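You operate a simulated robot arm through the tools that you are given. There is no shell and no other tool.

Carry out the task below with a simulated robot arm. There is one attempt and no reset: what you move stays moved.

JOB
Start the green tester up and flush its hoses.
Fine: loose coupler back on its stub on the dark block, red mushroom button out, main switch on, RESET, then FLUSH; the screen reads CLEAN.

It is judged by the outcome, as a careful person would: the job done as asked, and still so three seconds after it is handed in. It fails if anything else is knocked over, pushed out of place, dropped, spilled or broken.

ROBOT AND FRAMES
A 6-joint arm with a two-finger gripper, fixed in place. Base frame: the origin is on the floor under the middle of its stand, x ahead of it, y to its left, z up. Lengths are in mm, angles in rad, forces in N, time in s.
It reaches about 1417 mm from its shoulder. Its first joint turns from -2.897 to 2.897 rad. Payload 3.43 kg.
Tool frame: the origin (TCP) lies between the finger pads and is the grasp point; the fingertips stand 20 mm ahead of it; z points along the fingers, y is the line along which they close. The gripper opens to 190 mm; its body begins 248 mm behind the TCP.
Orientation is that of the tool frame in the base frame, as [roll, pitch, yaw] about the fixed x, y, z axes, in that order (R = Rz(yaw) Ry(pitch) Rx(roll)). With the fingers straight down and closing along the base's y, the tool's x points along the base's -x, its y along +y and its z along -z.

CONTROLS
- The arm moves only by the tool move_arm. Its argument "rows" is a list of rows, each a list of 7 numbers: the shift along the tool's x, y, z in mm, then the turn, a rotation vector about the tool's x, y, z in rad, then the finger opening in mm, from 0 to 190. In form: [[x, y, z, wx, wy, wz, gripper], ...]. A call has 1 to 20 rows; each row is the pose to reach, as a shift and turn from the pose commanded when the call began, along the tool's axes at that moment. Rows are played at 5 a second. More than 50 mm and 0.15 rad between two rows, or a gripper value outside its range, and nothing of the call is played. A pose out of reach is approached as far as the arm can. The call stops where the force on the tool passes 60 N (or 10 N more than at its start, if that is more) or the arm is blocked; 0.2 s more then pass. Each finger travels about 153 mm/s and halts on what it meets, pressing with about 24 N; the grip force reading is that of the motor and also rises with nothing between the fingers. The clock runs only during rows and for 0.2 s after the last one: add rows that repeat a pose to give the fingers time. It gives the time, the measured TCP pose, the force on the tool (base axes), the opening and the grip force at its end, in the units of the frame above (readings bear some noise), with the torque about the TCP (base axes, N m) and any sound that the robot's microphone picked up.
- Cameras (640 x 400 px; columns grow to the right, rows downward): "scene" is fixed at [398, 649.4, 1738.1]; the picture's right is [-0.50, -0.87, 0.00], its down [-0.68, 0.39, -0.63] and it looks along [0.54, -0.31, -0.78] (base axes); focal length 214 px, centre (320, 200). "wrist" rides on the gripper at [70, -8, -288] in the tool frame; the picture's right is [0.12, 0.99, 0.00], its down [-0.96, 0.11, -0.25] and it looks along [-0.24, 0.03, 0.97] (tool axes); focal length 261 px, centre (320, 200). There is no depth. A picture from a camera that has moved, and an enlarged one, comes with that camera's place and axes in the base frame and with its lens.
- capture(camera): a new picture of that camera. The clock stands still meanwhile.
- move_column(by): moves the trunk up (or, below 0, down) by that many mm; the arm rides with it, the base frame stays. It gives what a move gives, with no picture.
- close_up(camera, box): a new picture of the part [left, top, right, bottom] of that camera's present view, enlarged. The clock stands still meanwhile.
- sign_off(): hands the job in; it is judged then, once.

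Nothing tells you positions but the pictures and the camera data. Unless the task says otherwise, let go and move clear before handing in.

The tools are called after "Call:" as name(argument=value, ...) on one line, values as JSON. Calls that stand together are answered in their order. move_arm: Moves the arm, as the interface text tells. Its arguments: {"type":"object","properties":{"rows":{"type":"array","items":{"type":"array","items":{"type":"number"}}}},"required":["rows"]} The other tools are called the same way: move_column (by) moves the trunk up or down; capture (camera) takes a picture; close_up (camera, box) takes an enlarged picture of a part of a camera's view; sign_off () hands the job in.

At the start:

```text
clock: 0.0
tcp_pos: [714.6, -241.4, 1403.7]
tcp_rot: [3.141, 0.0, 3.141]
wrist_force: [-0.1, 0.3, 0.4]
wrist_torque: [0.02, -0.01, -0.01]
finger_gap: 190.0
finger_force: 0.0
trunk travel left (down, up): [-200.0, 240.0]
```

scene: 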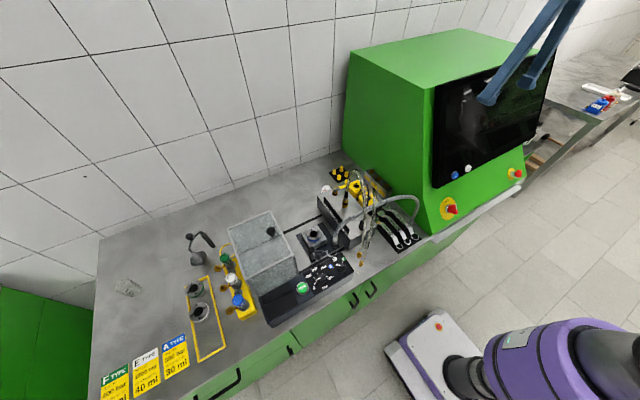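
wrist: 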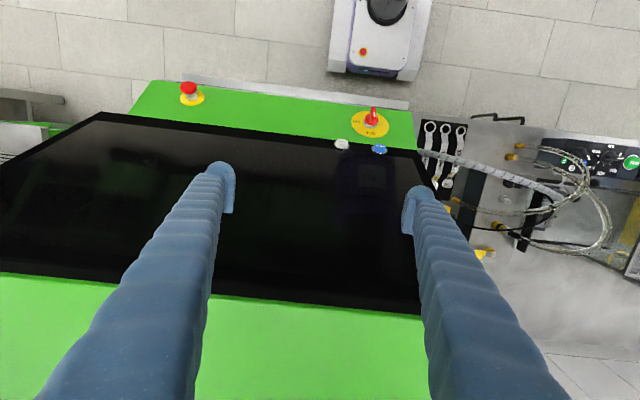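

I see a bench with a green tester (a sloped front with a screen, a red mushroom button, a red rotary switch, and white and blue buttons) and a dark block with hoses to its left. I'll look closer before moving anything.

Call:
close_up(camera="scene", box=[280, 150, 440, 250])

Call:
close_up(camera="scene", box=[420, 100, 580, 220])

Call:
close_up(camera="wrist", box=[400, 80, 640, 280])

Call:
close_up(camera="wrist", box=[120, 60, 440, 220])

```text
4.00 times, centred on (360, 200) of scene
camera zoom: at [398.0, 649.4, 1738.1], right [-0.5, -0.87, 0.0], down [-0.68, 0.39, -0.63], along [0.54, -0.31, -0.78], focal length 858 px, centre (160, 200)
```

zoom: 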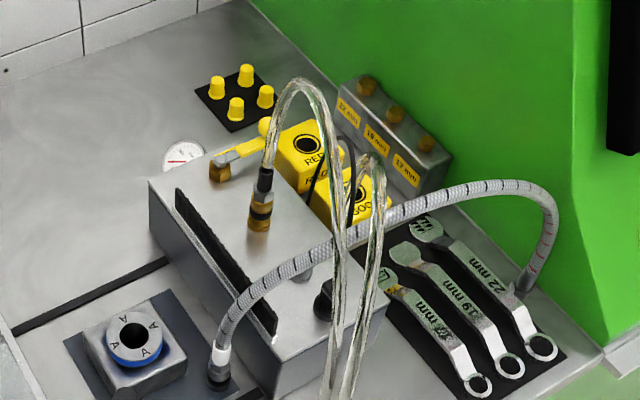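

```text
3.33 times, centred on (500, 160) of scene
camera zoom: at [398.0, 649.4, 1738.1], right [-0.5, -0.87, 0.0], down [-0.68, 0.39, -0.63], along [0.54, -0.31, -0.78], focal length 715 px, centre (-280, 333)
```

zoom: 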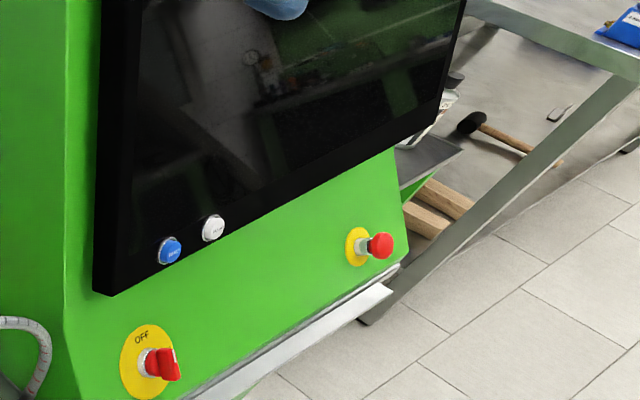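

```text
2.00 times, centred on (520, 180) of wrist
camera zoom: at [643.7, -249.9, 1692.0], right [-0.12, 0.99, 0.0], down [0.96, 0.11, 0.25], along [0.24, 0.03, -0.97], focal length 521 px, centre (-80, 240)
```

zoom: 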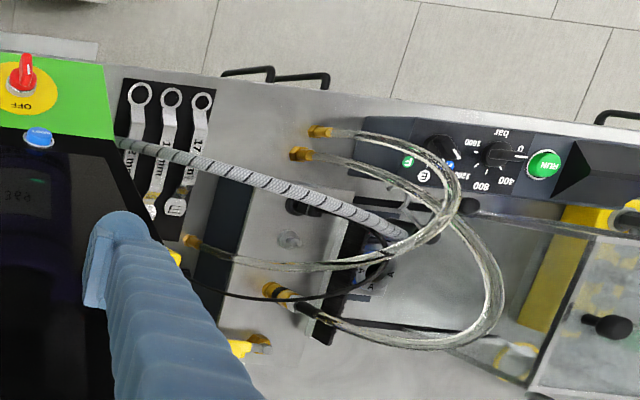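

```text
2.00 times, centred on (280, 140) of wrist
camera zoom: at [643.7, -249.9, 1692.0], right [-0.12, 0.99, 0.0], down [0.96, 0.11, 0.25], along [0.24, 0.03, -0.97], focal length 521 px, centre (400, 320)
```

zoom: 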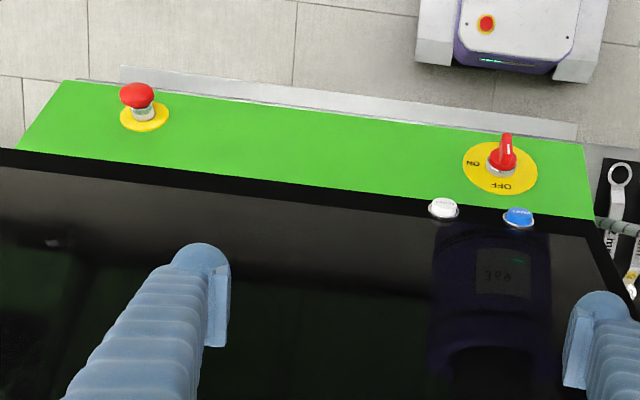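

I place the rotary switch near (588, -124, 981) and the mushroom button near (570, -588, 987). The hoses and block are further left, around x≈800, y≈250, so I'll look at a few more scene details and then move the wrist camera over the block.

Call:
close_up(camera="scene", box=[290, 200, 450, 300])

Call:
close_up(camera="scene", box=[430, 150, 490, 188])

Call:
move_arm(rows=[[0, 45, 0, 0, 0, 0, 190], [0, 90, 0, 0, 0, 0, 190], [0, 135, 0, 0, 0, 0, 190], [0, 180, 0, 0, 0, 0, 190], [0, 225, 0, 0, 0, 0, 190], [0, 270, 0, 0, 0, 0, 190], [0, 315, 0, 0, 0, 0, 190], [0, 360, 0, 0, 0, 0, 190], [0, 400, 0, 0, 0, 0, 190]])

Call:
capture(camera="wrist")

Call:
capture(camera="scene")

```text
4.00 times, centred on (370, 250) of scene
camera zoom: at [398.0, 649.4, 1738.1], right [-0.5, -0.87, 0.0], down [-0.68, 0.39, -0.63], along [0.54, -0.31, -0.78], focal length 858 px, centre (120, 0)
```

zoom: 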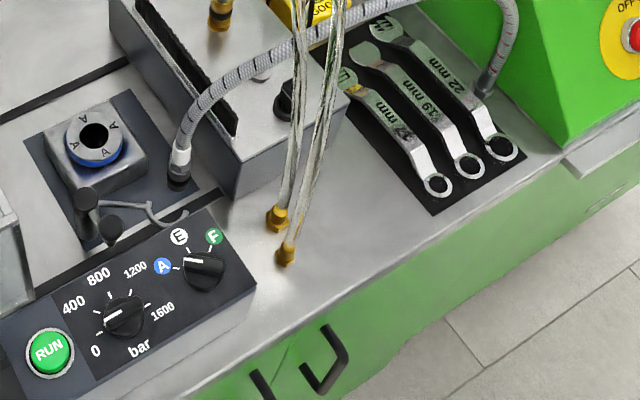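

```text
10.53 times, centred on (460, 169) of scene
camera zoom: at [398.0, 649.4, 1738.1], right [-0.5, -0.87, 0.0], down [-0.68, 0.39, -0.63], along [0.54, -0.31, -0.78], focal length 2258 px, centre (-1154, 526)
```

zoom: 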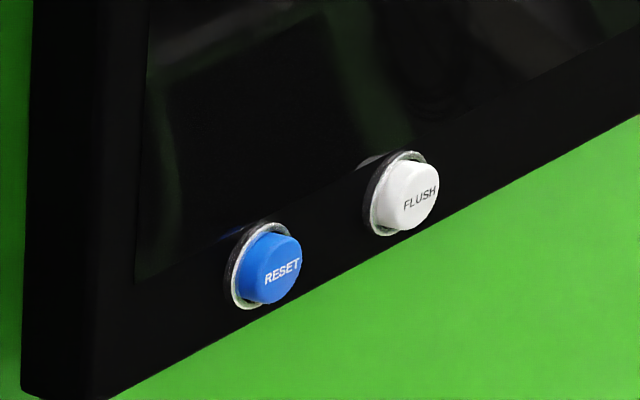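

```text
clock: 2.0
tcp_pos: [714.5, 163.2, 1402.2]
tcp_rot: [-3.141, -0.002, -3.141]
wrist_force: [0.3, -0.1, 0.5]
wrist_torque: [-0.07, 0.0, -0.03]
finger_gap: 190.2
finger_force: 0.1
trunk travel left (down, up): [-200.0, 240.0]
```

```text
taken
camera wrist: at [643.1, 153.9, 1690.0], right [-0.12, 0.99, 0.0], down [0.96, 0.11, 0.25], along [0.24, 0.03, -0.97], focal length 261 px, centre (320, 200)
```

wrist: 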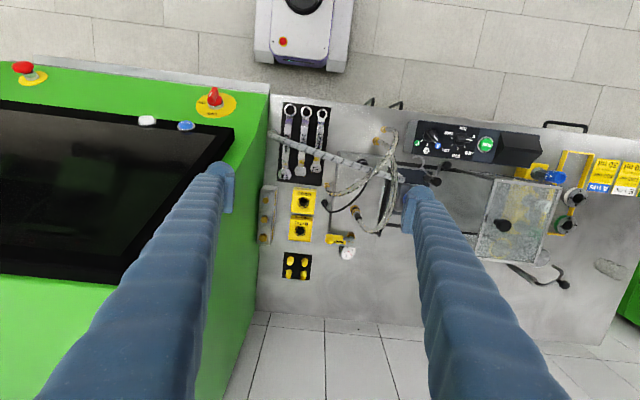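

```text
taken
```

scene: 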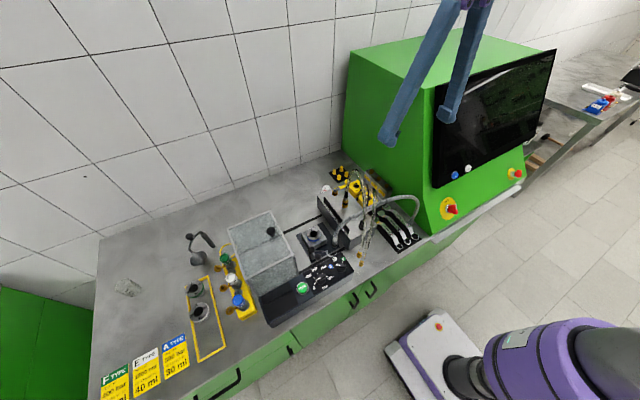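

The camera now sees the block area. I'll zoom in to find the loose coupler and the bare stub.

Call:
close_up(camera="wrist", box=[260, 90, 420, 190])

Call:
close_up(camera="wrist", box=[300, 160, 420, 260])

Call:
close_up(camera="wrist", box=[400, 110, 560, 210])

Call:
close_up(camera="scene", box=[300, 160, 400, 240])

```text
4.00 times, centred on (340, 140) of wrist
camera zoom: at [643.1, 153.9, 1690.0], right [-0.12, 0.99, 0.0], down [0.96, 0.11, 0.25], along [0.24, 0.03, -0.97], focal length 1043 px, centre (240, 440)
```

zoom: 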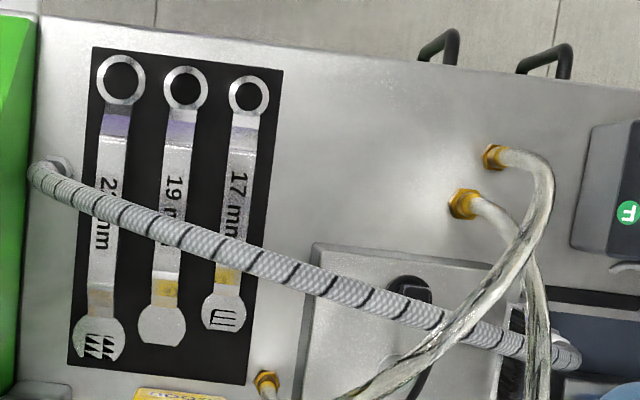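

```text
4.00 times, centred on (360, 210) of wrist
camera zoom: at [643.1, 153.9, 1690.0], right [-0.12, 0.99, 0.0], down [0.96, 0.11, 0.25], along [0.24, 0.03, -0.97], focal length 1043 px, centre (160, 160)
```

zoom: 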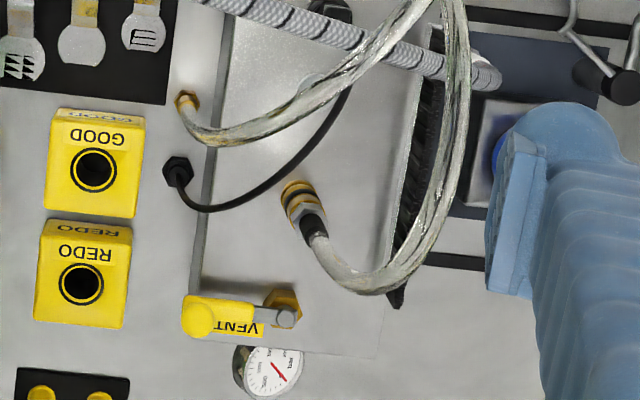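

```text
4.00 times, centred on (480, 160) of wrist
camera zoom: at [643.1, 153.9, 1690.0], right [-0.12, 0.99, 0.0], down [0.96, 0.11, 0.25], along [0.24, 0.03, -0.97], focal length 1043 px, centre (-320, 360)
```

zoom: 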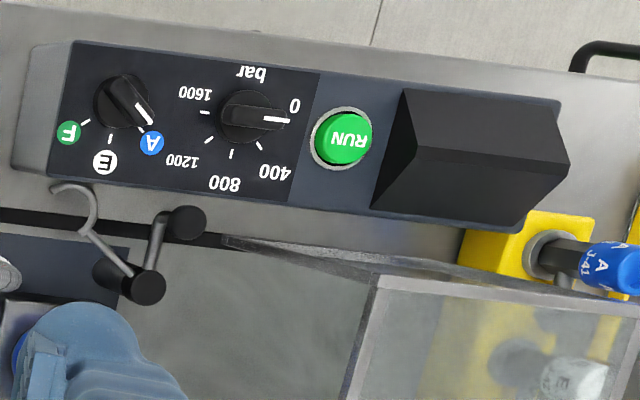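

```text
5.00 times, centred on (350, 200) of scene
camera zoom: at [398.0, 649.4, 1738.1], right [-0.5, -0.87, 0.0], down [-0.68, 0.39, -0.63], along [0.54, -0.31, -0.78], focal length 1072 px, centre (170, 200)
```

zoom: 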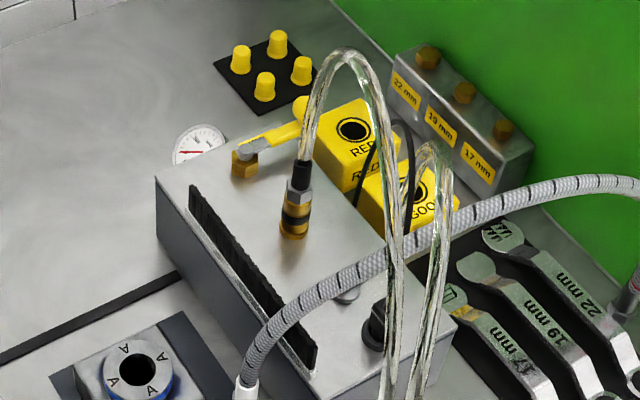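

The block carries one coupler standing upright, and a black hex piece on a tether lies near it. I need a higher zoom to tell which part is loose.

Call:
close_up(camera="wrist", box=[332, 155, 372, 180])

Call:
close_up(camera="wrist", box=[330, 190, 370, 215])

Call:
close_up(camera="scene", box=[350, 180, 390, 205])

Call:
close_up(camera="scene", box=[345, 205, 385, 230])

Call:
close_up(camera="scene", box=[315, 225, 355, 250])

Call:
close_up(camera="scene", box=[370, 190, 430, 228])

```text
16.00 times, centred on (352, 168) of wrist
camera zoom: at [643.1, 153.9, 1690.0], right [-0.12, 0.99, 0.0], down [0.96, 0.11, 0.25], along [0.24, 0.03, -0.97], focal length 4170 px, centre (-192, 720)
```

zoom: 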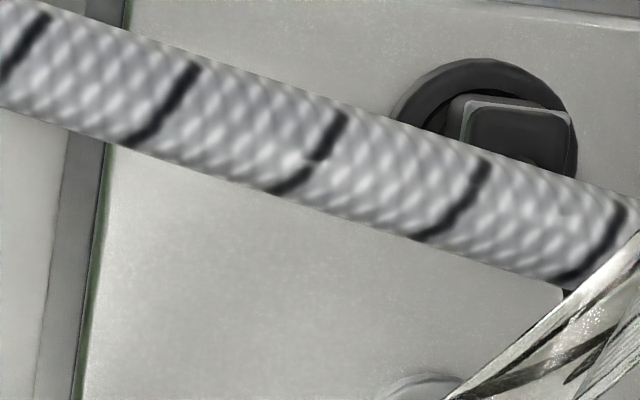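

```text
16.00 times, centred on (350, 202) of wrist
camera zoom: at [643.1, 153.9, 1690.0], right [-0.12, 0.99, 0.0], down [0.96, 0.11, 0.25], along [0.24, 0.03, -0.97], focal length 4170 px, centre (-160, 160)
```

zoom: 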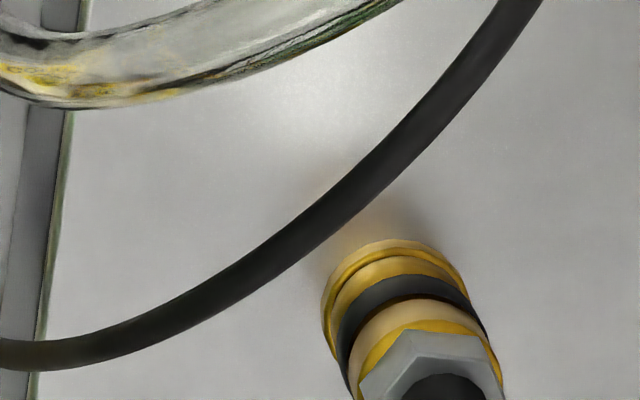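

```text
16.00 times, centred on (370, 192) of scene
camera zoom: at [398.0, 649.4, 1738.1], right [-0.5, -0.87, 0.0], down [-0.68, 0.39, -0.63], along [0.54, -0.31, -0.78], focal length 3432 px, centre (-480, 320)
```

zoom: 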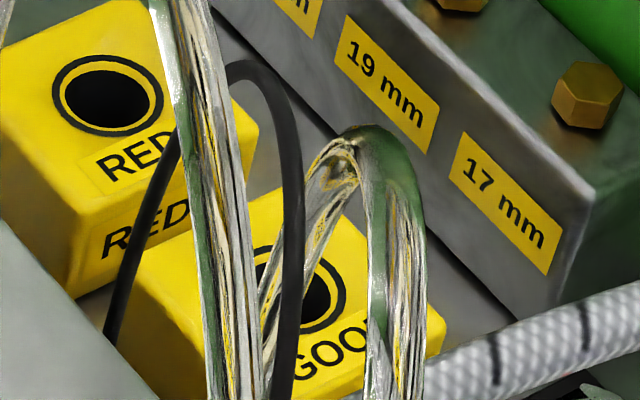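

```text
16.00 times, centred on (365, 218) of scene
camera zoom: at [398.0, 649.4, 1738.1], right [-0.5, -0.87, 0.0], down [-0.68, 0.39, -0.63], along [0.54, -0.31, -0.78], focal length 3432 px, centre (-400, -80)
```

zoom: 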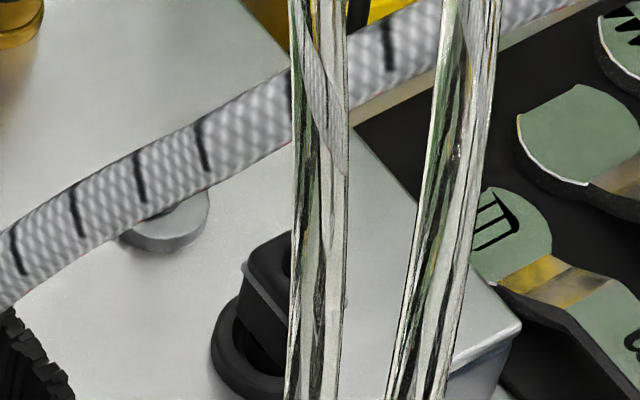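

```text
16.00 times, centred on (335, 238) of scene
camera zoom: at [398.0, 649.4, 1738.1], right [-0.5, -0.87, 0.0], down [-0.68, 0.39, -0.63], along [0.54, -0.31, -0.78], focal length 3432 px, centre (80, -400)
```

zoom: 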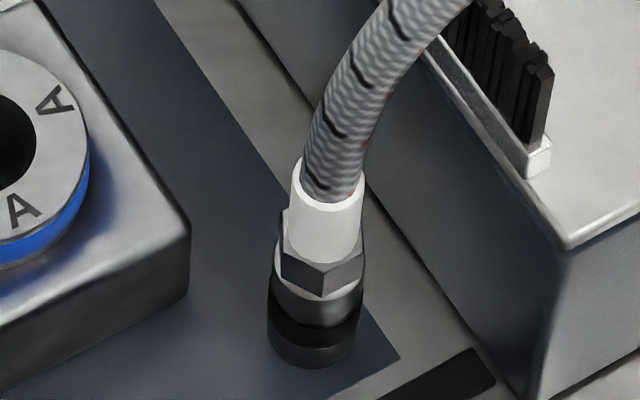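

```text
10.53 times, centred on (400, 209) of scene
camera zoom: at [398.0, 649.4, 1738.1], right [-0.5, -0.87, 0.0], down [-0.68, 0.39, -0.63], along [0.54, -0.31, -0.78], focal length 2258 px, centre (-522, 105)
```

zoom: 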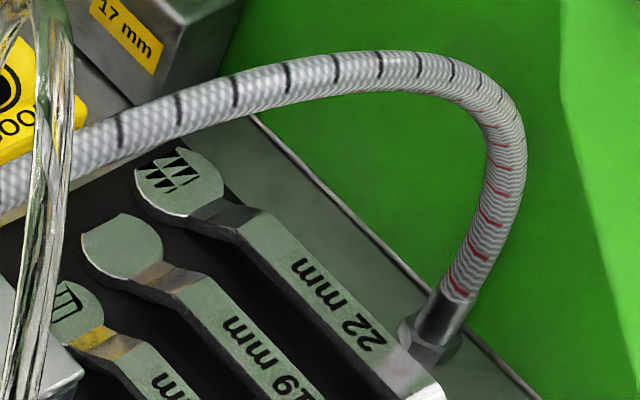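

The grey hose looks connected at both ends. Next I'll check the black hex piece, the bench fittings, and the end of the hose beside the GOOD box.

Call:
close_up(camera="wrist", box=[308, 180, 348, 205])

Call:
close_up(camera="wrist", box=[308, 195, 348, 220])

Call:
close_up(camera="wrist", box=[365, 120, 405, 145])

Call:
close_up(camera="scene", box=[345, 240, 385, 265])

Call:
close_up(camera="scene", box=[330, 180, 370, 205])

Call:
close_up(camera="wrist", box=[385, 150, 445, 188])

```text
16.00 times, centred on (328, 192) of wrist
camera zoom: at [643.1, 153.9, 1690.0], right [-0.12, 0.99, 0.0], down [0.96, 0.11, 0.25], along [0.24, 0.03, -0.97], focal length 4170 px, centre (192, 320)
```

zoom: 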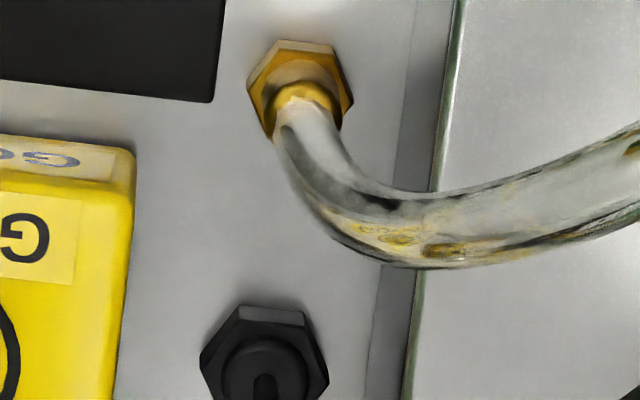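

```text
16.00 times, centred on (328, 208) of wrist
camera zoom: at [643.1, 153.9, 1690.0], right [-0.12, 0.99, 0.0], down [0.96, 0.11, 0.25], along [0.24, 0.03, -0.97], focal length 4170 px, centre (192, 80)
```

zoom: 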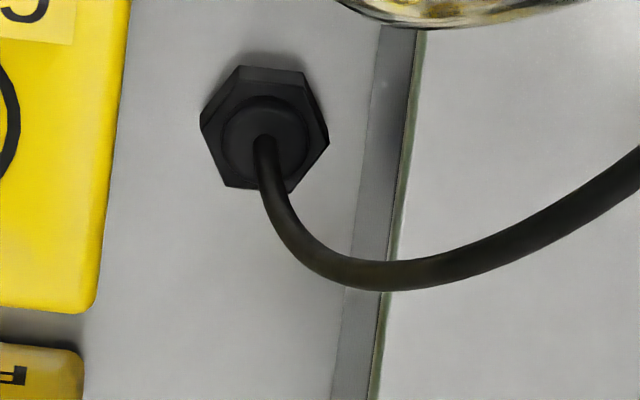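

```text
16.00 times, centred on (385, 132) of wrist
camera zoom: at [643.1, 153.9, 1690.0], right [-0.12, 0.99, 0.0], down [0.96, 0.11, 0.25], along [0.24, 0.03, -0.97], focal length 4170 px, centre (-720, 1280)
```

zoom: 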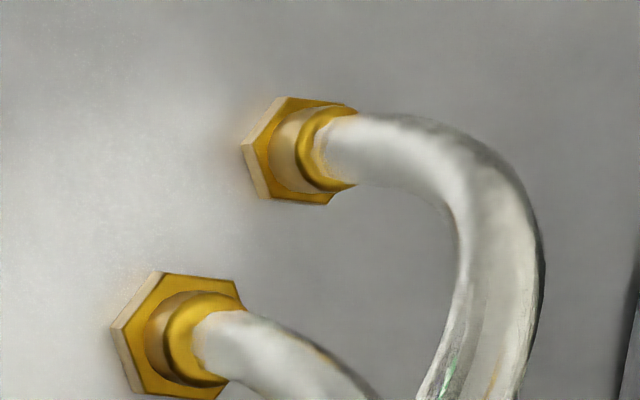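

```text
16.00 times, centred on (365, 252) of scene
camera zoom: at [398.0, 649.4, 1738.1], right [-0.5, -0.87, 0.0], down [-0.68, 0.39, -0.63], along [0.54, -0.31, -0.78], focal length 3432 px, centre (-400, -640)
```

zoom: 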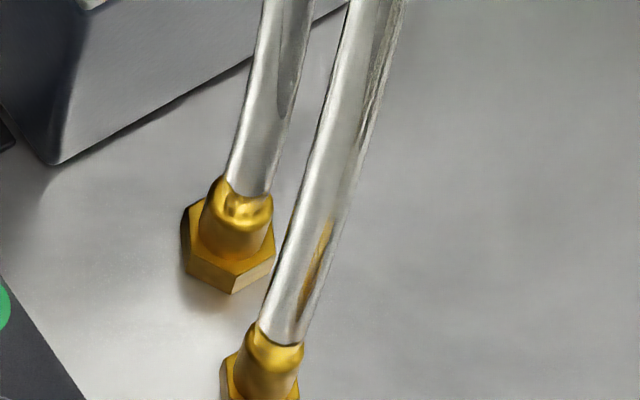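

```text
16.00 times, centred on (350, 192) of scene
camera zoom: at [398.0, 649.4, 1738.1], right [-0.5, -0.87, 0.0], down [-0.68, 0.39, -0.63], along [0.54, -0.31, -0.78], focal length 3432 px, centre (-160, 320)
```

zoom: 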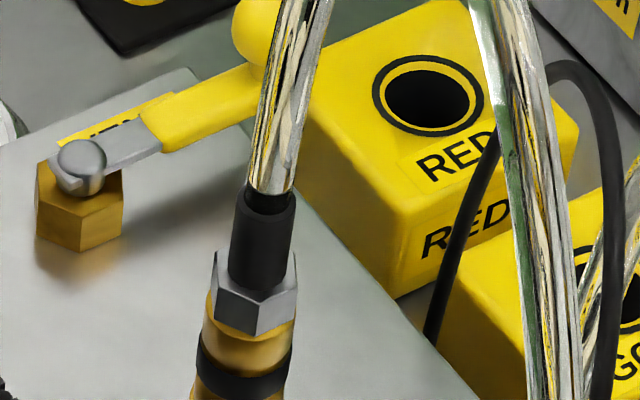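

```text
10.53 times, centred on (415, 169) of wrist
camera zoom: at [643.1, 153.9, 1690.0], right [-0.12, 0.99, 0.0], down [0.96, 0.11, 0.25], along [0.24, 0.03, -0.97], focal length 2744 px, centre (-680, 526)
```

zoom: 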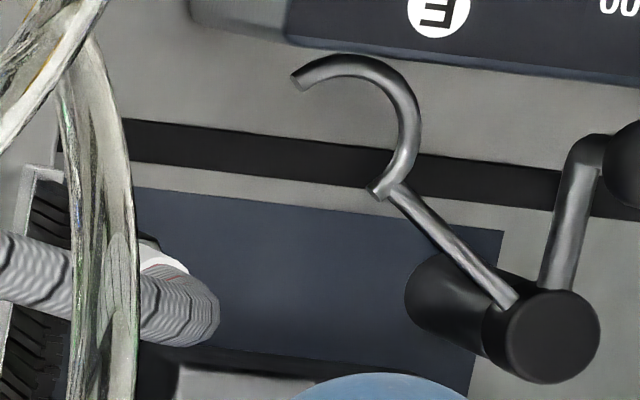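

Those fittings all look seated. Now I'll check the left half of the bench and the area behind the block for a loose coupler.

Call:
close_up(camera="scene", box=[170, 220, 290, 340])

Call:
close_up(camera="scene", box=[90, 250, 210, 340])

Call:
close_up(camera="wrist", box=[480, 130, 640, 300])

Call:
close_up(camera="wrist", box=[250, 170, 370, 290])

Call:
close_up(camera="scene", box=[500, 60, 640, 180])

```text
3.33 times, centred on (230, 280) of scene
camera zoom: at [398.0, 649.4, 1738.1], right [-0.5, -0.87, 0.0], down [-0.68, 0.39, -0.63], along [0.54, -0.31, -0.78], focal length 715 px, centre (620, -67)
```

zoom: 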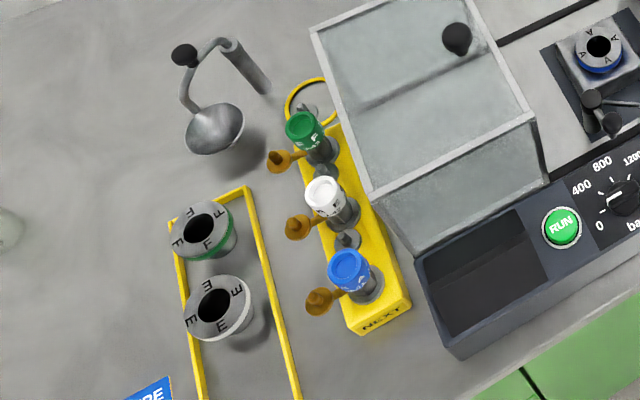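

```text
4.44 times, centred on (150, 295) of scene
camera zoom: at [398.0, 649.4, 1738.1], right [-0.5, -0.87, 0.0], down [-0.68, 0.39, -0.63], along [0.54, -0.31, -0.78], focal length 953 px, centre (1076, -222)
```

zoom: 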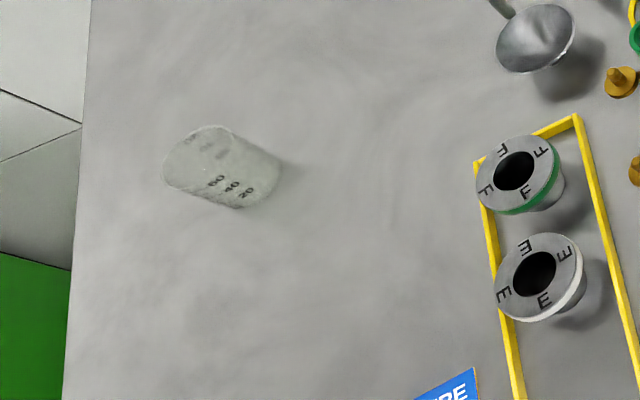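

```text
2.35 times, centred on (560, 215) of wrist
camera zoom: at [643.1, 153.9, 1690.0], right [-0.12, 0.99, 0.0], down [0.96, 0.11, 0.25], along [0.24, 0.03, -0.97], focal length 613 px, centre (-245, 165)
```

zoom: 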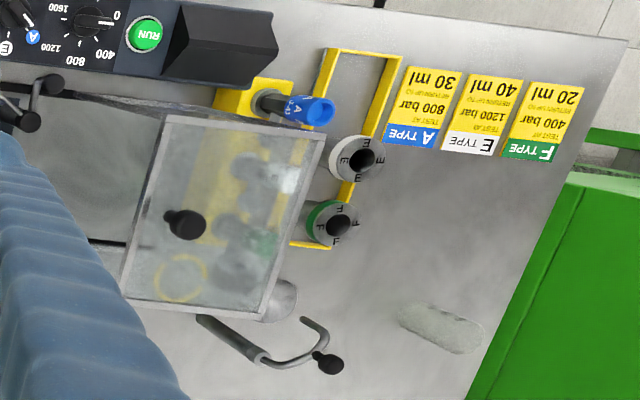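

```text
3.33 times, centred on (310, 230) of wrist
camera zoom: at [643.1, 153.9, 1690.0], right [-0.12, 0.99, 0.0], down [0.96, 0.11, 0.25], along [0.24, 0.03, -0.97], focal length 869 px, centre (353, 100)
```

zoom: 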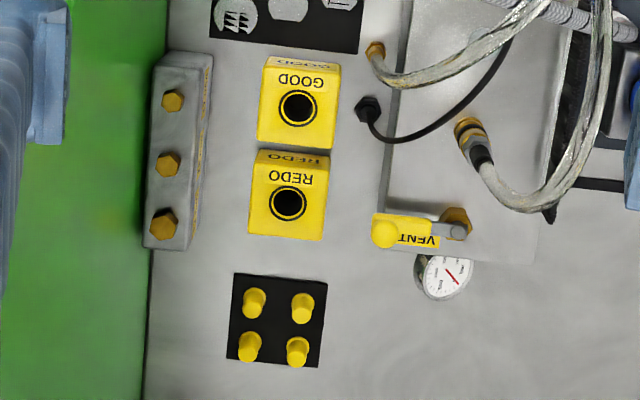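

```text
3.33 times, centred on (570, 120) of scene
camera zoom: at [398.0, 649.4, 1738.1], right [-0.5, -0.87, 0.0], down [-0.68, 0.39, -0.63], along [0.54, -0.31, -0.78], focal length 715 px, centre (-513, 467)
```

zoom: 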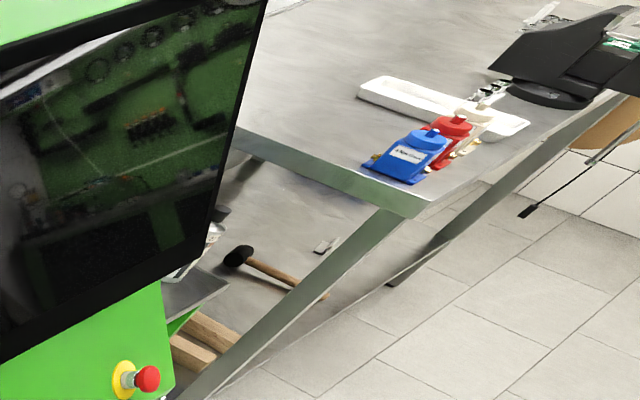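

The rest of the bench holds nothing that looks like a loose hose coupler, so I'll get a view from straight above the block. I'll shift the arm over it at this same height.

Call:
move_arm(rows=[[-35, 35, 0, 0, 0, 0, 190], [-70, 70, 0, 0, 0, 0, 190], [-100, 100, 0, 0, 0, 0, 190], [-130, 130, 0, 0, 0, 0, 190]])

Call:
capture(camera="wrist")

Call:
close_up(camera="wrist", box=[240, 80, 360, 155])

Call:
close_up(camera="wrist", box=[240, 130, 360, 205])

```text
clock: 3.0
tcp_pos: [803.5, 267.9, 1387.3]
tcp_rot: [3.139, 0.002, 3.139]
wrist_force: [0.1, 0.1, -0.1]
wrist_torque: [0.13, -0.11, -0.01]
finger_gap: 189.9
finger_force: 0.0
out of reach, approached as far as the arm can: row 3, 4
trunk travel left (down, up): [-200.0, 240.0]
```

```text
taken
camera wrist: at [731.3, 257.8, 1674.0], right [-0.12, 0.99, 0.0], down [0.96, 0.11, 0.25], along [0.25, 0.03, -0.97], focal length 261 px, centre (320, 200)
```

wrist: 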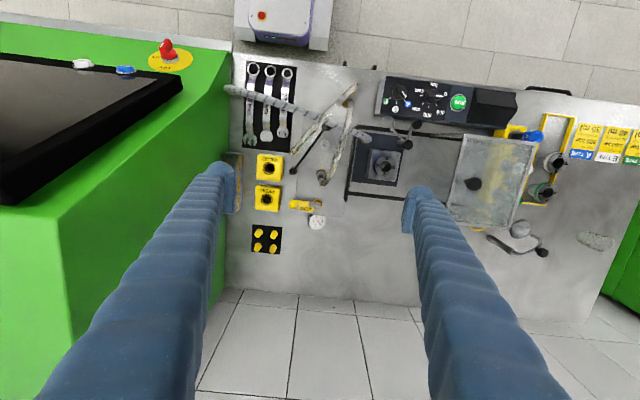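

```text
5.33 times, centred on (300, 118) of wrist
camera zoom: at [731.3, 257.8, 1674.0], right [-0.12, 0.99, 0.0], down [0.96, 0.11, 0.25], along [0.25, 0.03, -0.97], focal length 1390 px, centre (427, 640)
```

zoom: 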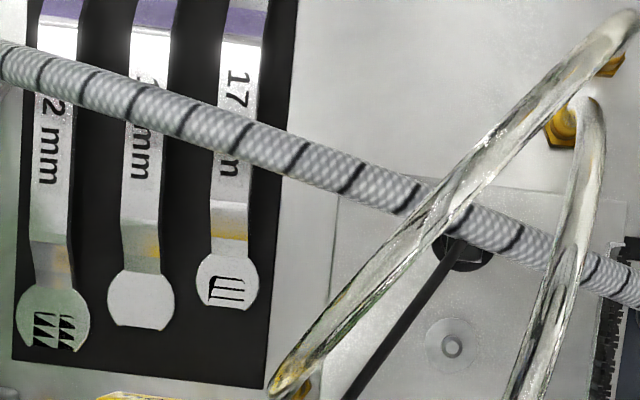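

```text
5.33 times, centred on (300, 168) of wrist
camera zoom: at [731.3, 257.8, 1674.0], right [-0.12, 0.99, 0.0], down [0.96, 0.11, 0.25], along [0.25, 0.03, -0.97], focal length 1390 px, centre (427, 373)
```

zoom: 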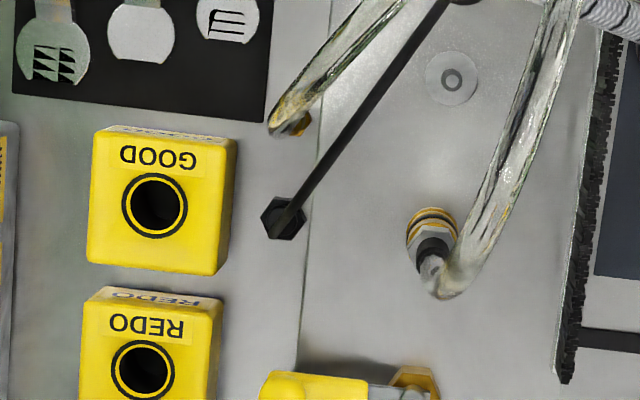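

The arm is at its reach limit here. On the block top I see a flat ringed disc, possibly a port, and the brass coupler standing upright. I'll zoom in on both and on the scene view.

Call:
close_up(camera="wrist", box=[308, 135, 338, 154])

Call:
close_up(camera="wrist", box=[306, 160, 346, 185])

Call:
close_up(camera="wrist", box=[340, 90, 440, 152])

Call:
close_up(camera="wrist", box=[340, 140, 420, 190])

Call:
close_up(camera="wrist", box=[225, 145, 265, 170])

Call:
close_up(camera="scene", box=[325, 195, 365, 220])

```text
16.00 times, centred on (323, 144) of wrist
camera zoom: at [731.3, 257.8, 1674.0], right [-0.12, 0.99, 0.0], down [0.96, 0.11, 0.25], along [0.25, 0.03, -0.97], focal length 4170 px, centre (272, 1088)
```

zoom: 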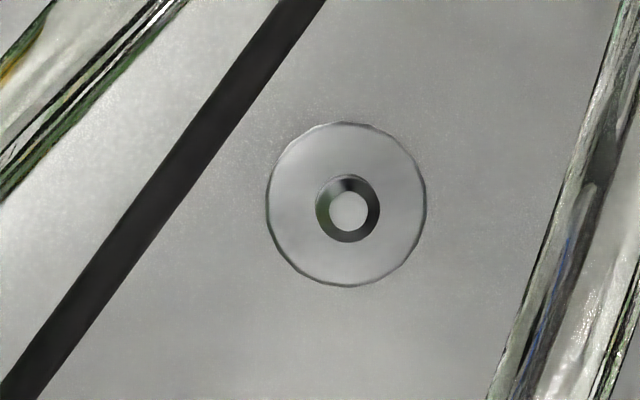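

```text
16.00 times, centred on (326, 172) of wrist
camera zoom: at [731.3, 257.8, 1674.0], right [-0.12, 0.99, 0.0], down [0.96, 0.11, 0.25], along [0.25, 0.03, -0.97], focal length 4170 px, centre (224, 640)
```

zoom: 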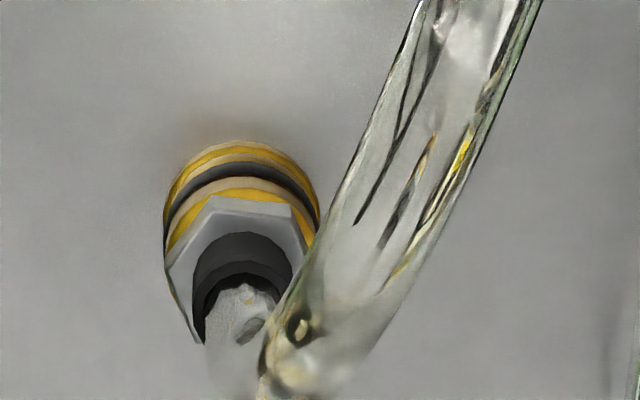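

```text
6.40 times, centred on (390, 121) of wrist
camera zoom: at [731.3, 257.8, 1674.0], right [-0.12, 0.99, 0.0], down [0.96, 0.11, 0.25], along [0.25, 0.03, -0.97], focal length 1668 px, centre (-128, 706)
```

zoom: 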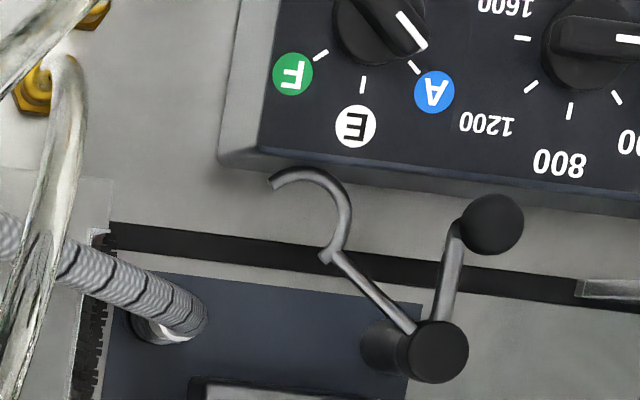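

```text
8.00 times, centred on (380, 165) of wrist
camera zoom: at [731.3, 257.8, 1674.0], right [-0.12, 0.99, 0.0], down [0.96, 0.11, 0.25], along [0.25, 0.03, -0.97], focal length 2085 px, centre (-160, 480)
```

zoom: 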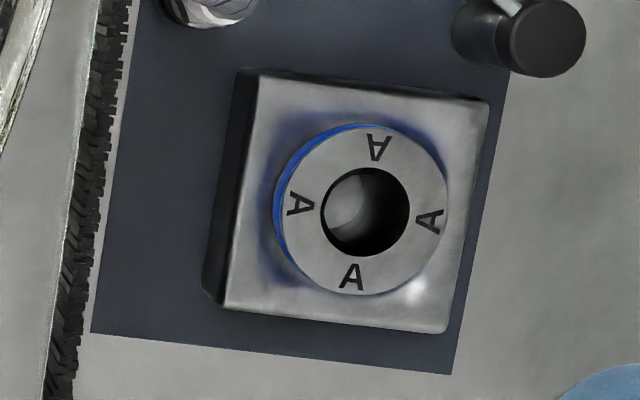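

```text
16.00 times, centred on (245, 158) of wrist
camera zoom: at [731.3, 257.8, 1674.0], right [-0.12, 0.99, 0.0], down [0.96, 0.11, 0.25], along [0.25, 0.03, -0.97], focal length 4170 px, centre (1520, 880)
```

zoom: 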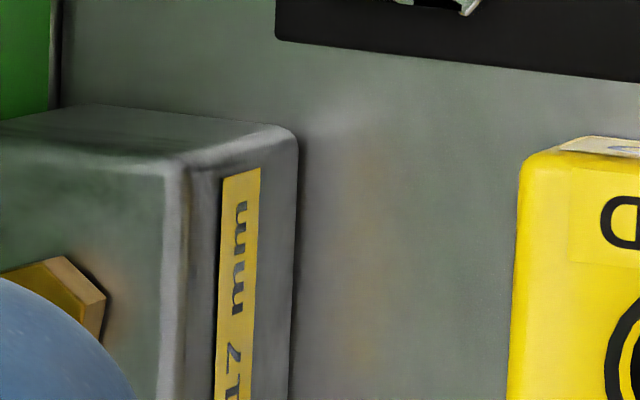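

```text
16.00 times, centred on (345, 208) of scene
camera zoom: at [398.0, 649.4, 1738.1], right [-0.5, -0.87, 0.0], down [-0.68, 0.39, -0.63], along [0.54, -0.31, -0.78], focal length 3432 px, centre (-80, 80)
```

zoom: 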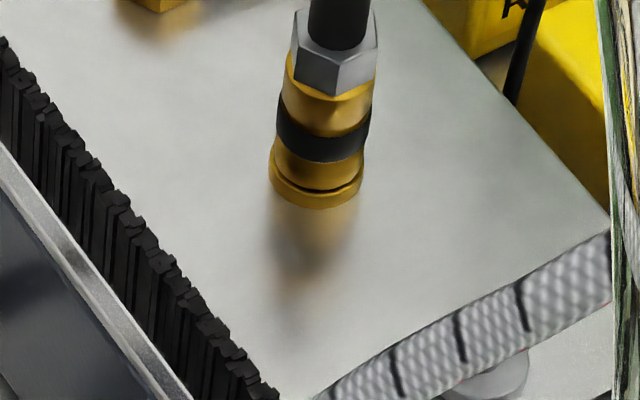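

The disc on the block is about 26 mm across with a small central ring. Before deciding, I'll check both ends of the grey braided hose.

Call:
close_up(camera="wrist", box=[215, 75, 255, 100])

Call:
close_up(camera="wrist", box=[350, 125, 380, 144])

Call:
close_up(camera="scene", box=[395, 220, 425, 239])

Call:
close_up(camera="scene", box=[320, 200, 440, 260])

Call:
close_up(camera="wrist", box=[280, 100, 310, 119])

```text
16.00 times, centred on (235, 88) of wrist
camera zoom: at [731.3, 257.8, 1674.0], right [-0.12, 0.99, 0.0], down [0.96, 0.11, 0.25], along [0.25, 0.03, -0.97], focal length 4170 px, centre (1680, 2000)
```

zoom: 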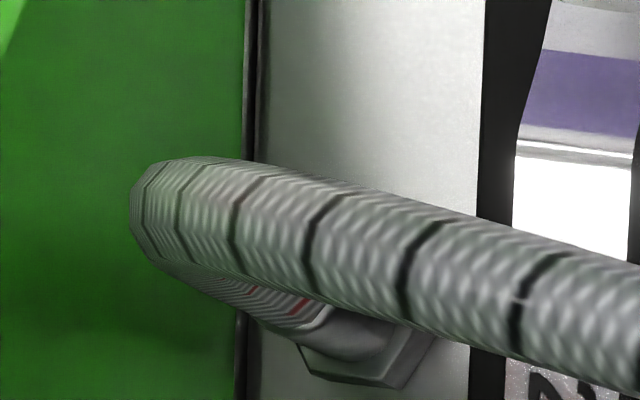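

```text
16.00 times, centred on (365, 134) of wrist
camera zoom: at [731.3, 257.8, 1674.0], right [-0.12, 0.99, 0.0], down [0.96, 0.11, 0.25], along [0.25, 0.03, -0.97], focal length 4170 px, centre (-400, 1248)
```

zoom: 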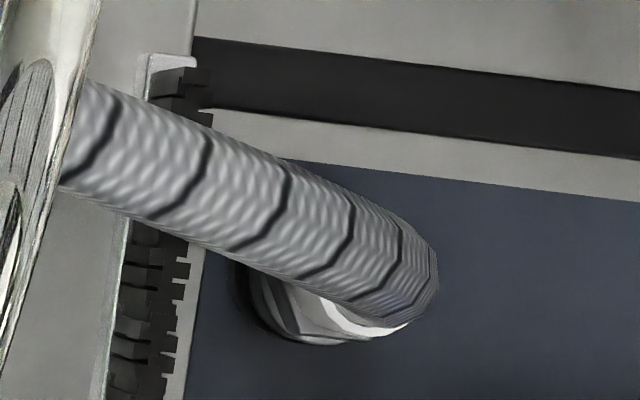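

```text
16.00 times, centred on (410, 230) of scene
camera zoom: at [398.0, 649.4, 1738.1], right [-0.5, -0.87, 0.0], down [-0.68, 0.39, -0.63], along [0.54, -0.31, -0.78], focal length 3432 px, centre (-1120, -272)
```

zoom: 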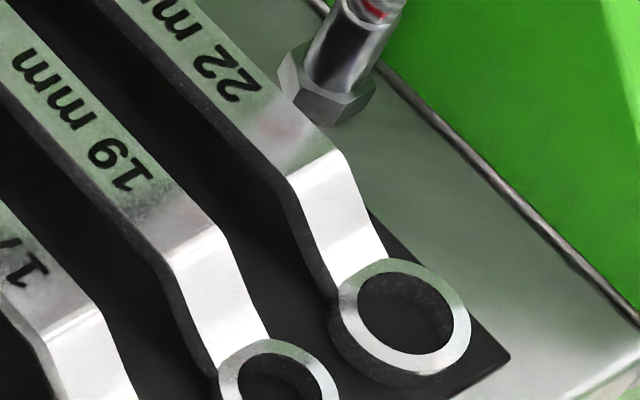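

```text
5.33 times, centred on (380, 230) of scene
camera zoom: at [398.0, 649.4, 1738.1], right [-0.5, -0.87, 0.0], down [-0.68, 0.39, -0.63], along [0.54, -0.31, -0.78], focal length 1144 px, centre (0, 40)
```

zoom: 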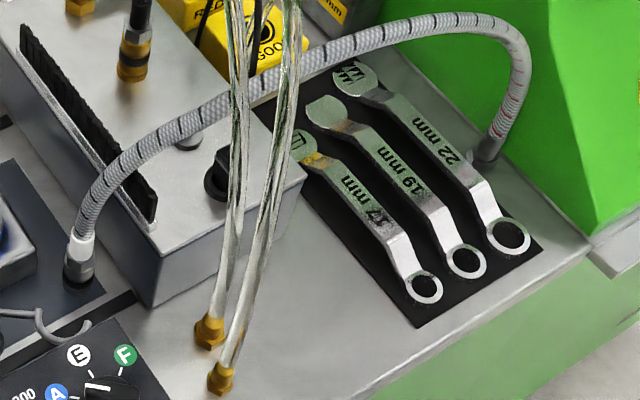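

```text
16.00 times, centred on (295, 110) of wrist
camera zoom: at [731.3, 257.8, 1674.0], right [-0.12, 0.99, 0.0], down [0.96, 0.11, 0.25], along [0.25, 0.03, -0.97], focal length 4170 px, centre (720, 1648)
```

zoom: 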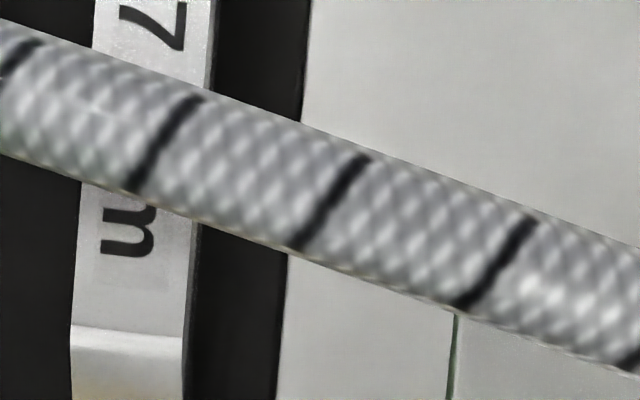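

The brass coupler stands at about (832, 273, 988). The ringed disc at about (756, 273, 988) looks like a nipple stub, but the grey hose hides its side view. I'll pull back and look from low on the robot side to confirm.

Call:
move_arm(rows=[[50, 0, 0, 0, 0, 0, 190], [100, 0, 0, 0, 0, 0, 190], [150, 0, 0, 0, 0, 0, 190], [200, 0, 0, 0, 0, 0, 190], [250, 0, 0, 0, 0, 0, 190], [300, 0, 0, 0, 0, 0, 190], [340, 0, 0, 0, 0, 0, 190], [340, 0, 50, 0, 0, 0, 190], [340, 0, 100, 0, 0, 0, 190], [340, 0, 150, 0, 0, 0, 190], [340, 0, 200, 0, 0, 0, 190], [340, 0, 250, 0, 0, 0, 190]])

Call:
capture(camera="wrist")

Call:
capture(camera="scene")

```text
clock: 5.6
tcp_pos: [465.1, 270.2, 1133.2]
tcp_rot: [-3.141, 0.001, 3.141]
wrist_force: [-0.4, -0.1, 0.3]
wrist_torque: [-0.02, 0.01, -0.03]
finger_gap: 190.1
finger_force: 0.1
trunk travel left (down, up): [-200.0, 240.0]
```

```text
taken
camera wrist: at [393.3, 260.6, 1421.7], right [-0.12, 0.99, 0.0], down [0.96, 0.11, 0.25], along [0.25, 0.03, -0.97], focal length 261 px, centre (320, 200)
```

wrist: 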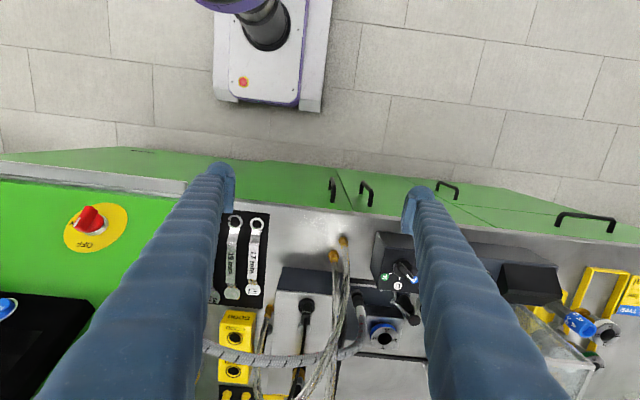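

```text
taken
```

scene: 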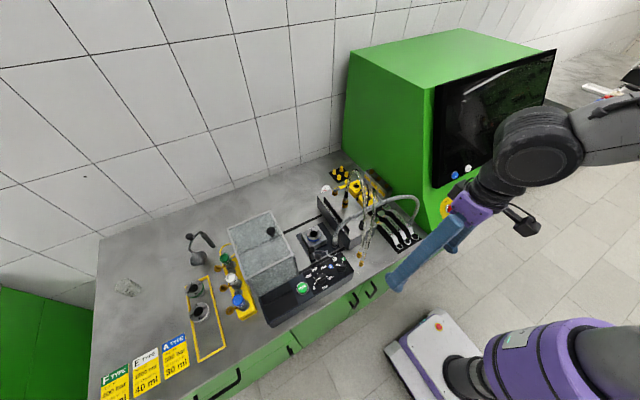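

This lower front view shows the block. I'll zoom in on it.

Call:
close_up(camera="wrist", box=[250, 240, 400, 390])

Call:
close_up(camera="wrist", box=[275, 330, 345, 400])

```text
2.67 times, centred on (325, 315) of wrist
camera zoom: at [393.3, 260.6, 1421.7], right [-0.12, 0.99, 0.0], down [0.96, 0.11, 0.25], along [0.25, 0.03, -0.97], focal length 695 px, centre (307, -107)
```

zoom: 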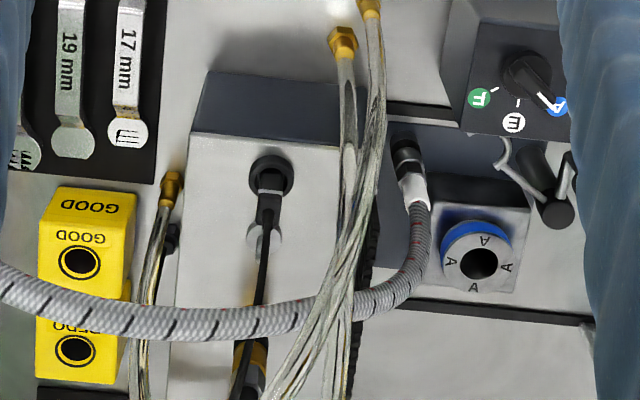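

```text
5.71 times, centred on (310, 365) of wrist
camera zoom: at [393.3, 260.6, 1421.7], right [-0.12, 0.99, 0.0], down [0.96, 0.11, 0.25], along [0.25, 0.03, -0.97], focal length 1489 px, centre (377, -743)
```

zoom: 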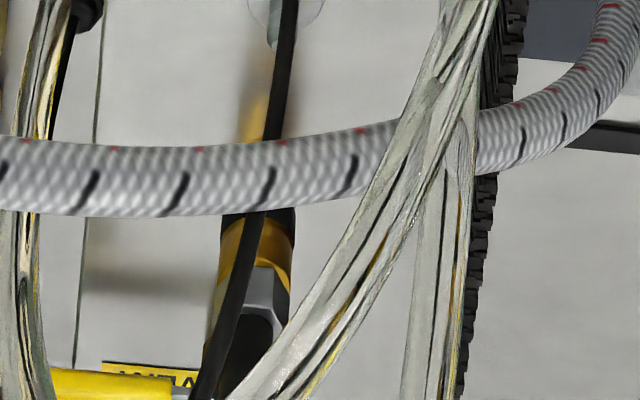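

The black cable half-hides the disc from here, so I'll zoom in on it harder.

Call:
close_up(camera="wrist", box=[289, 310, 321, 330])

Call:
close_up(camera="wrist", box=[289, 322, 321, 342])

Call:
close_up(camera="wrist", box=[345, 285, 377, 310])

```text
16.00 times, centred on (305, 320) of wrist
camera zoom: at [393.3, 260.6, 1421.7], right [-0.12, 0.99, 0.0], down [0.96, 0.11, 0.25], along [0.25, 0.03, -0.97], focal length 4170 px, centre (560, -1720)
```

zoom: 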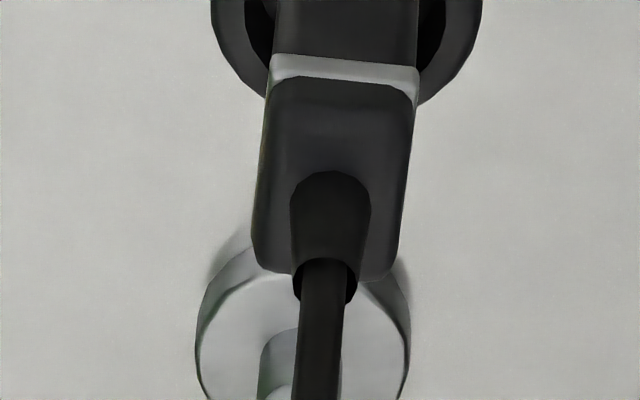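

```text
16.00 times, centred on (305, 332) of wrist
camera zoom: at [393.3, 260.6, 1421.7], right [-0.12, 0.99, 0.0], down [0.96, 0.11, 0.25], along [0.25, 0.03, -0.97], focal length 4170 px, centre (560, -1912)
```

zoom: 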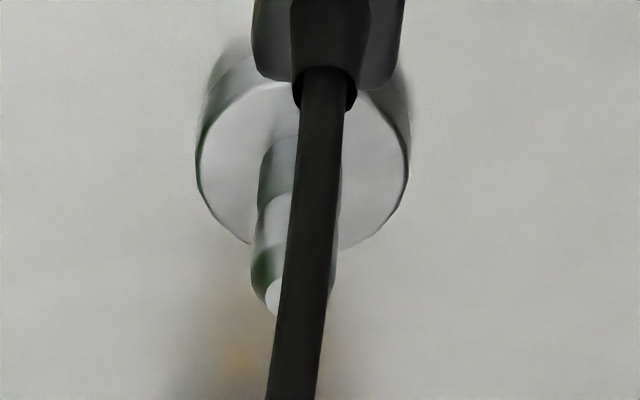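

```text
16.00 times, centred on (361, 298) of wrist
camera zoom: at [393.3, 260.6, 1421.7], right [-0.12, 0.99, 0.0], down [0.96, 0.11, 0.25], along [0.25, 0.03, -0.97], focal length 4170 px, centre (-336, -1360)
```

zoom: 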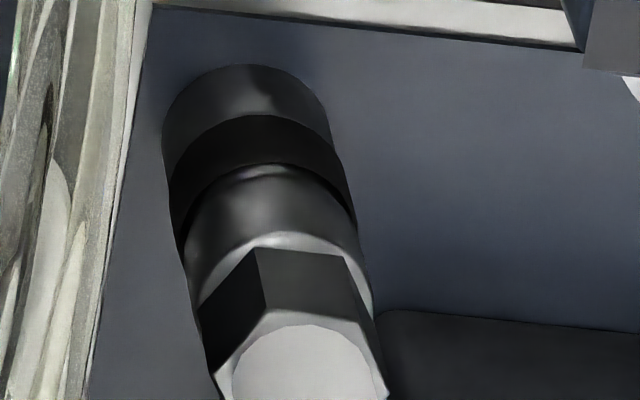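

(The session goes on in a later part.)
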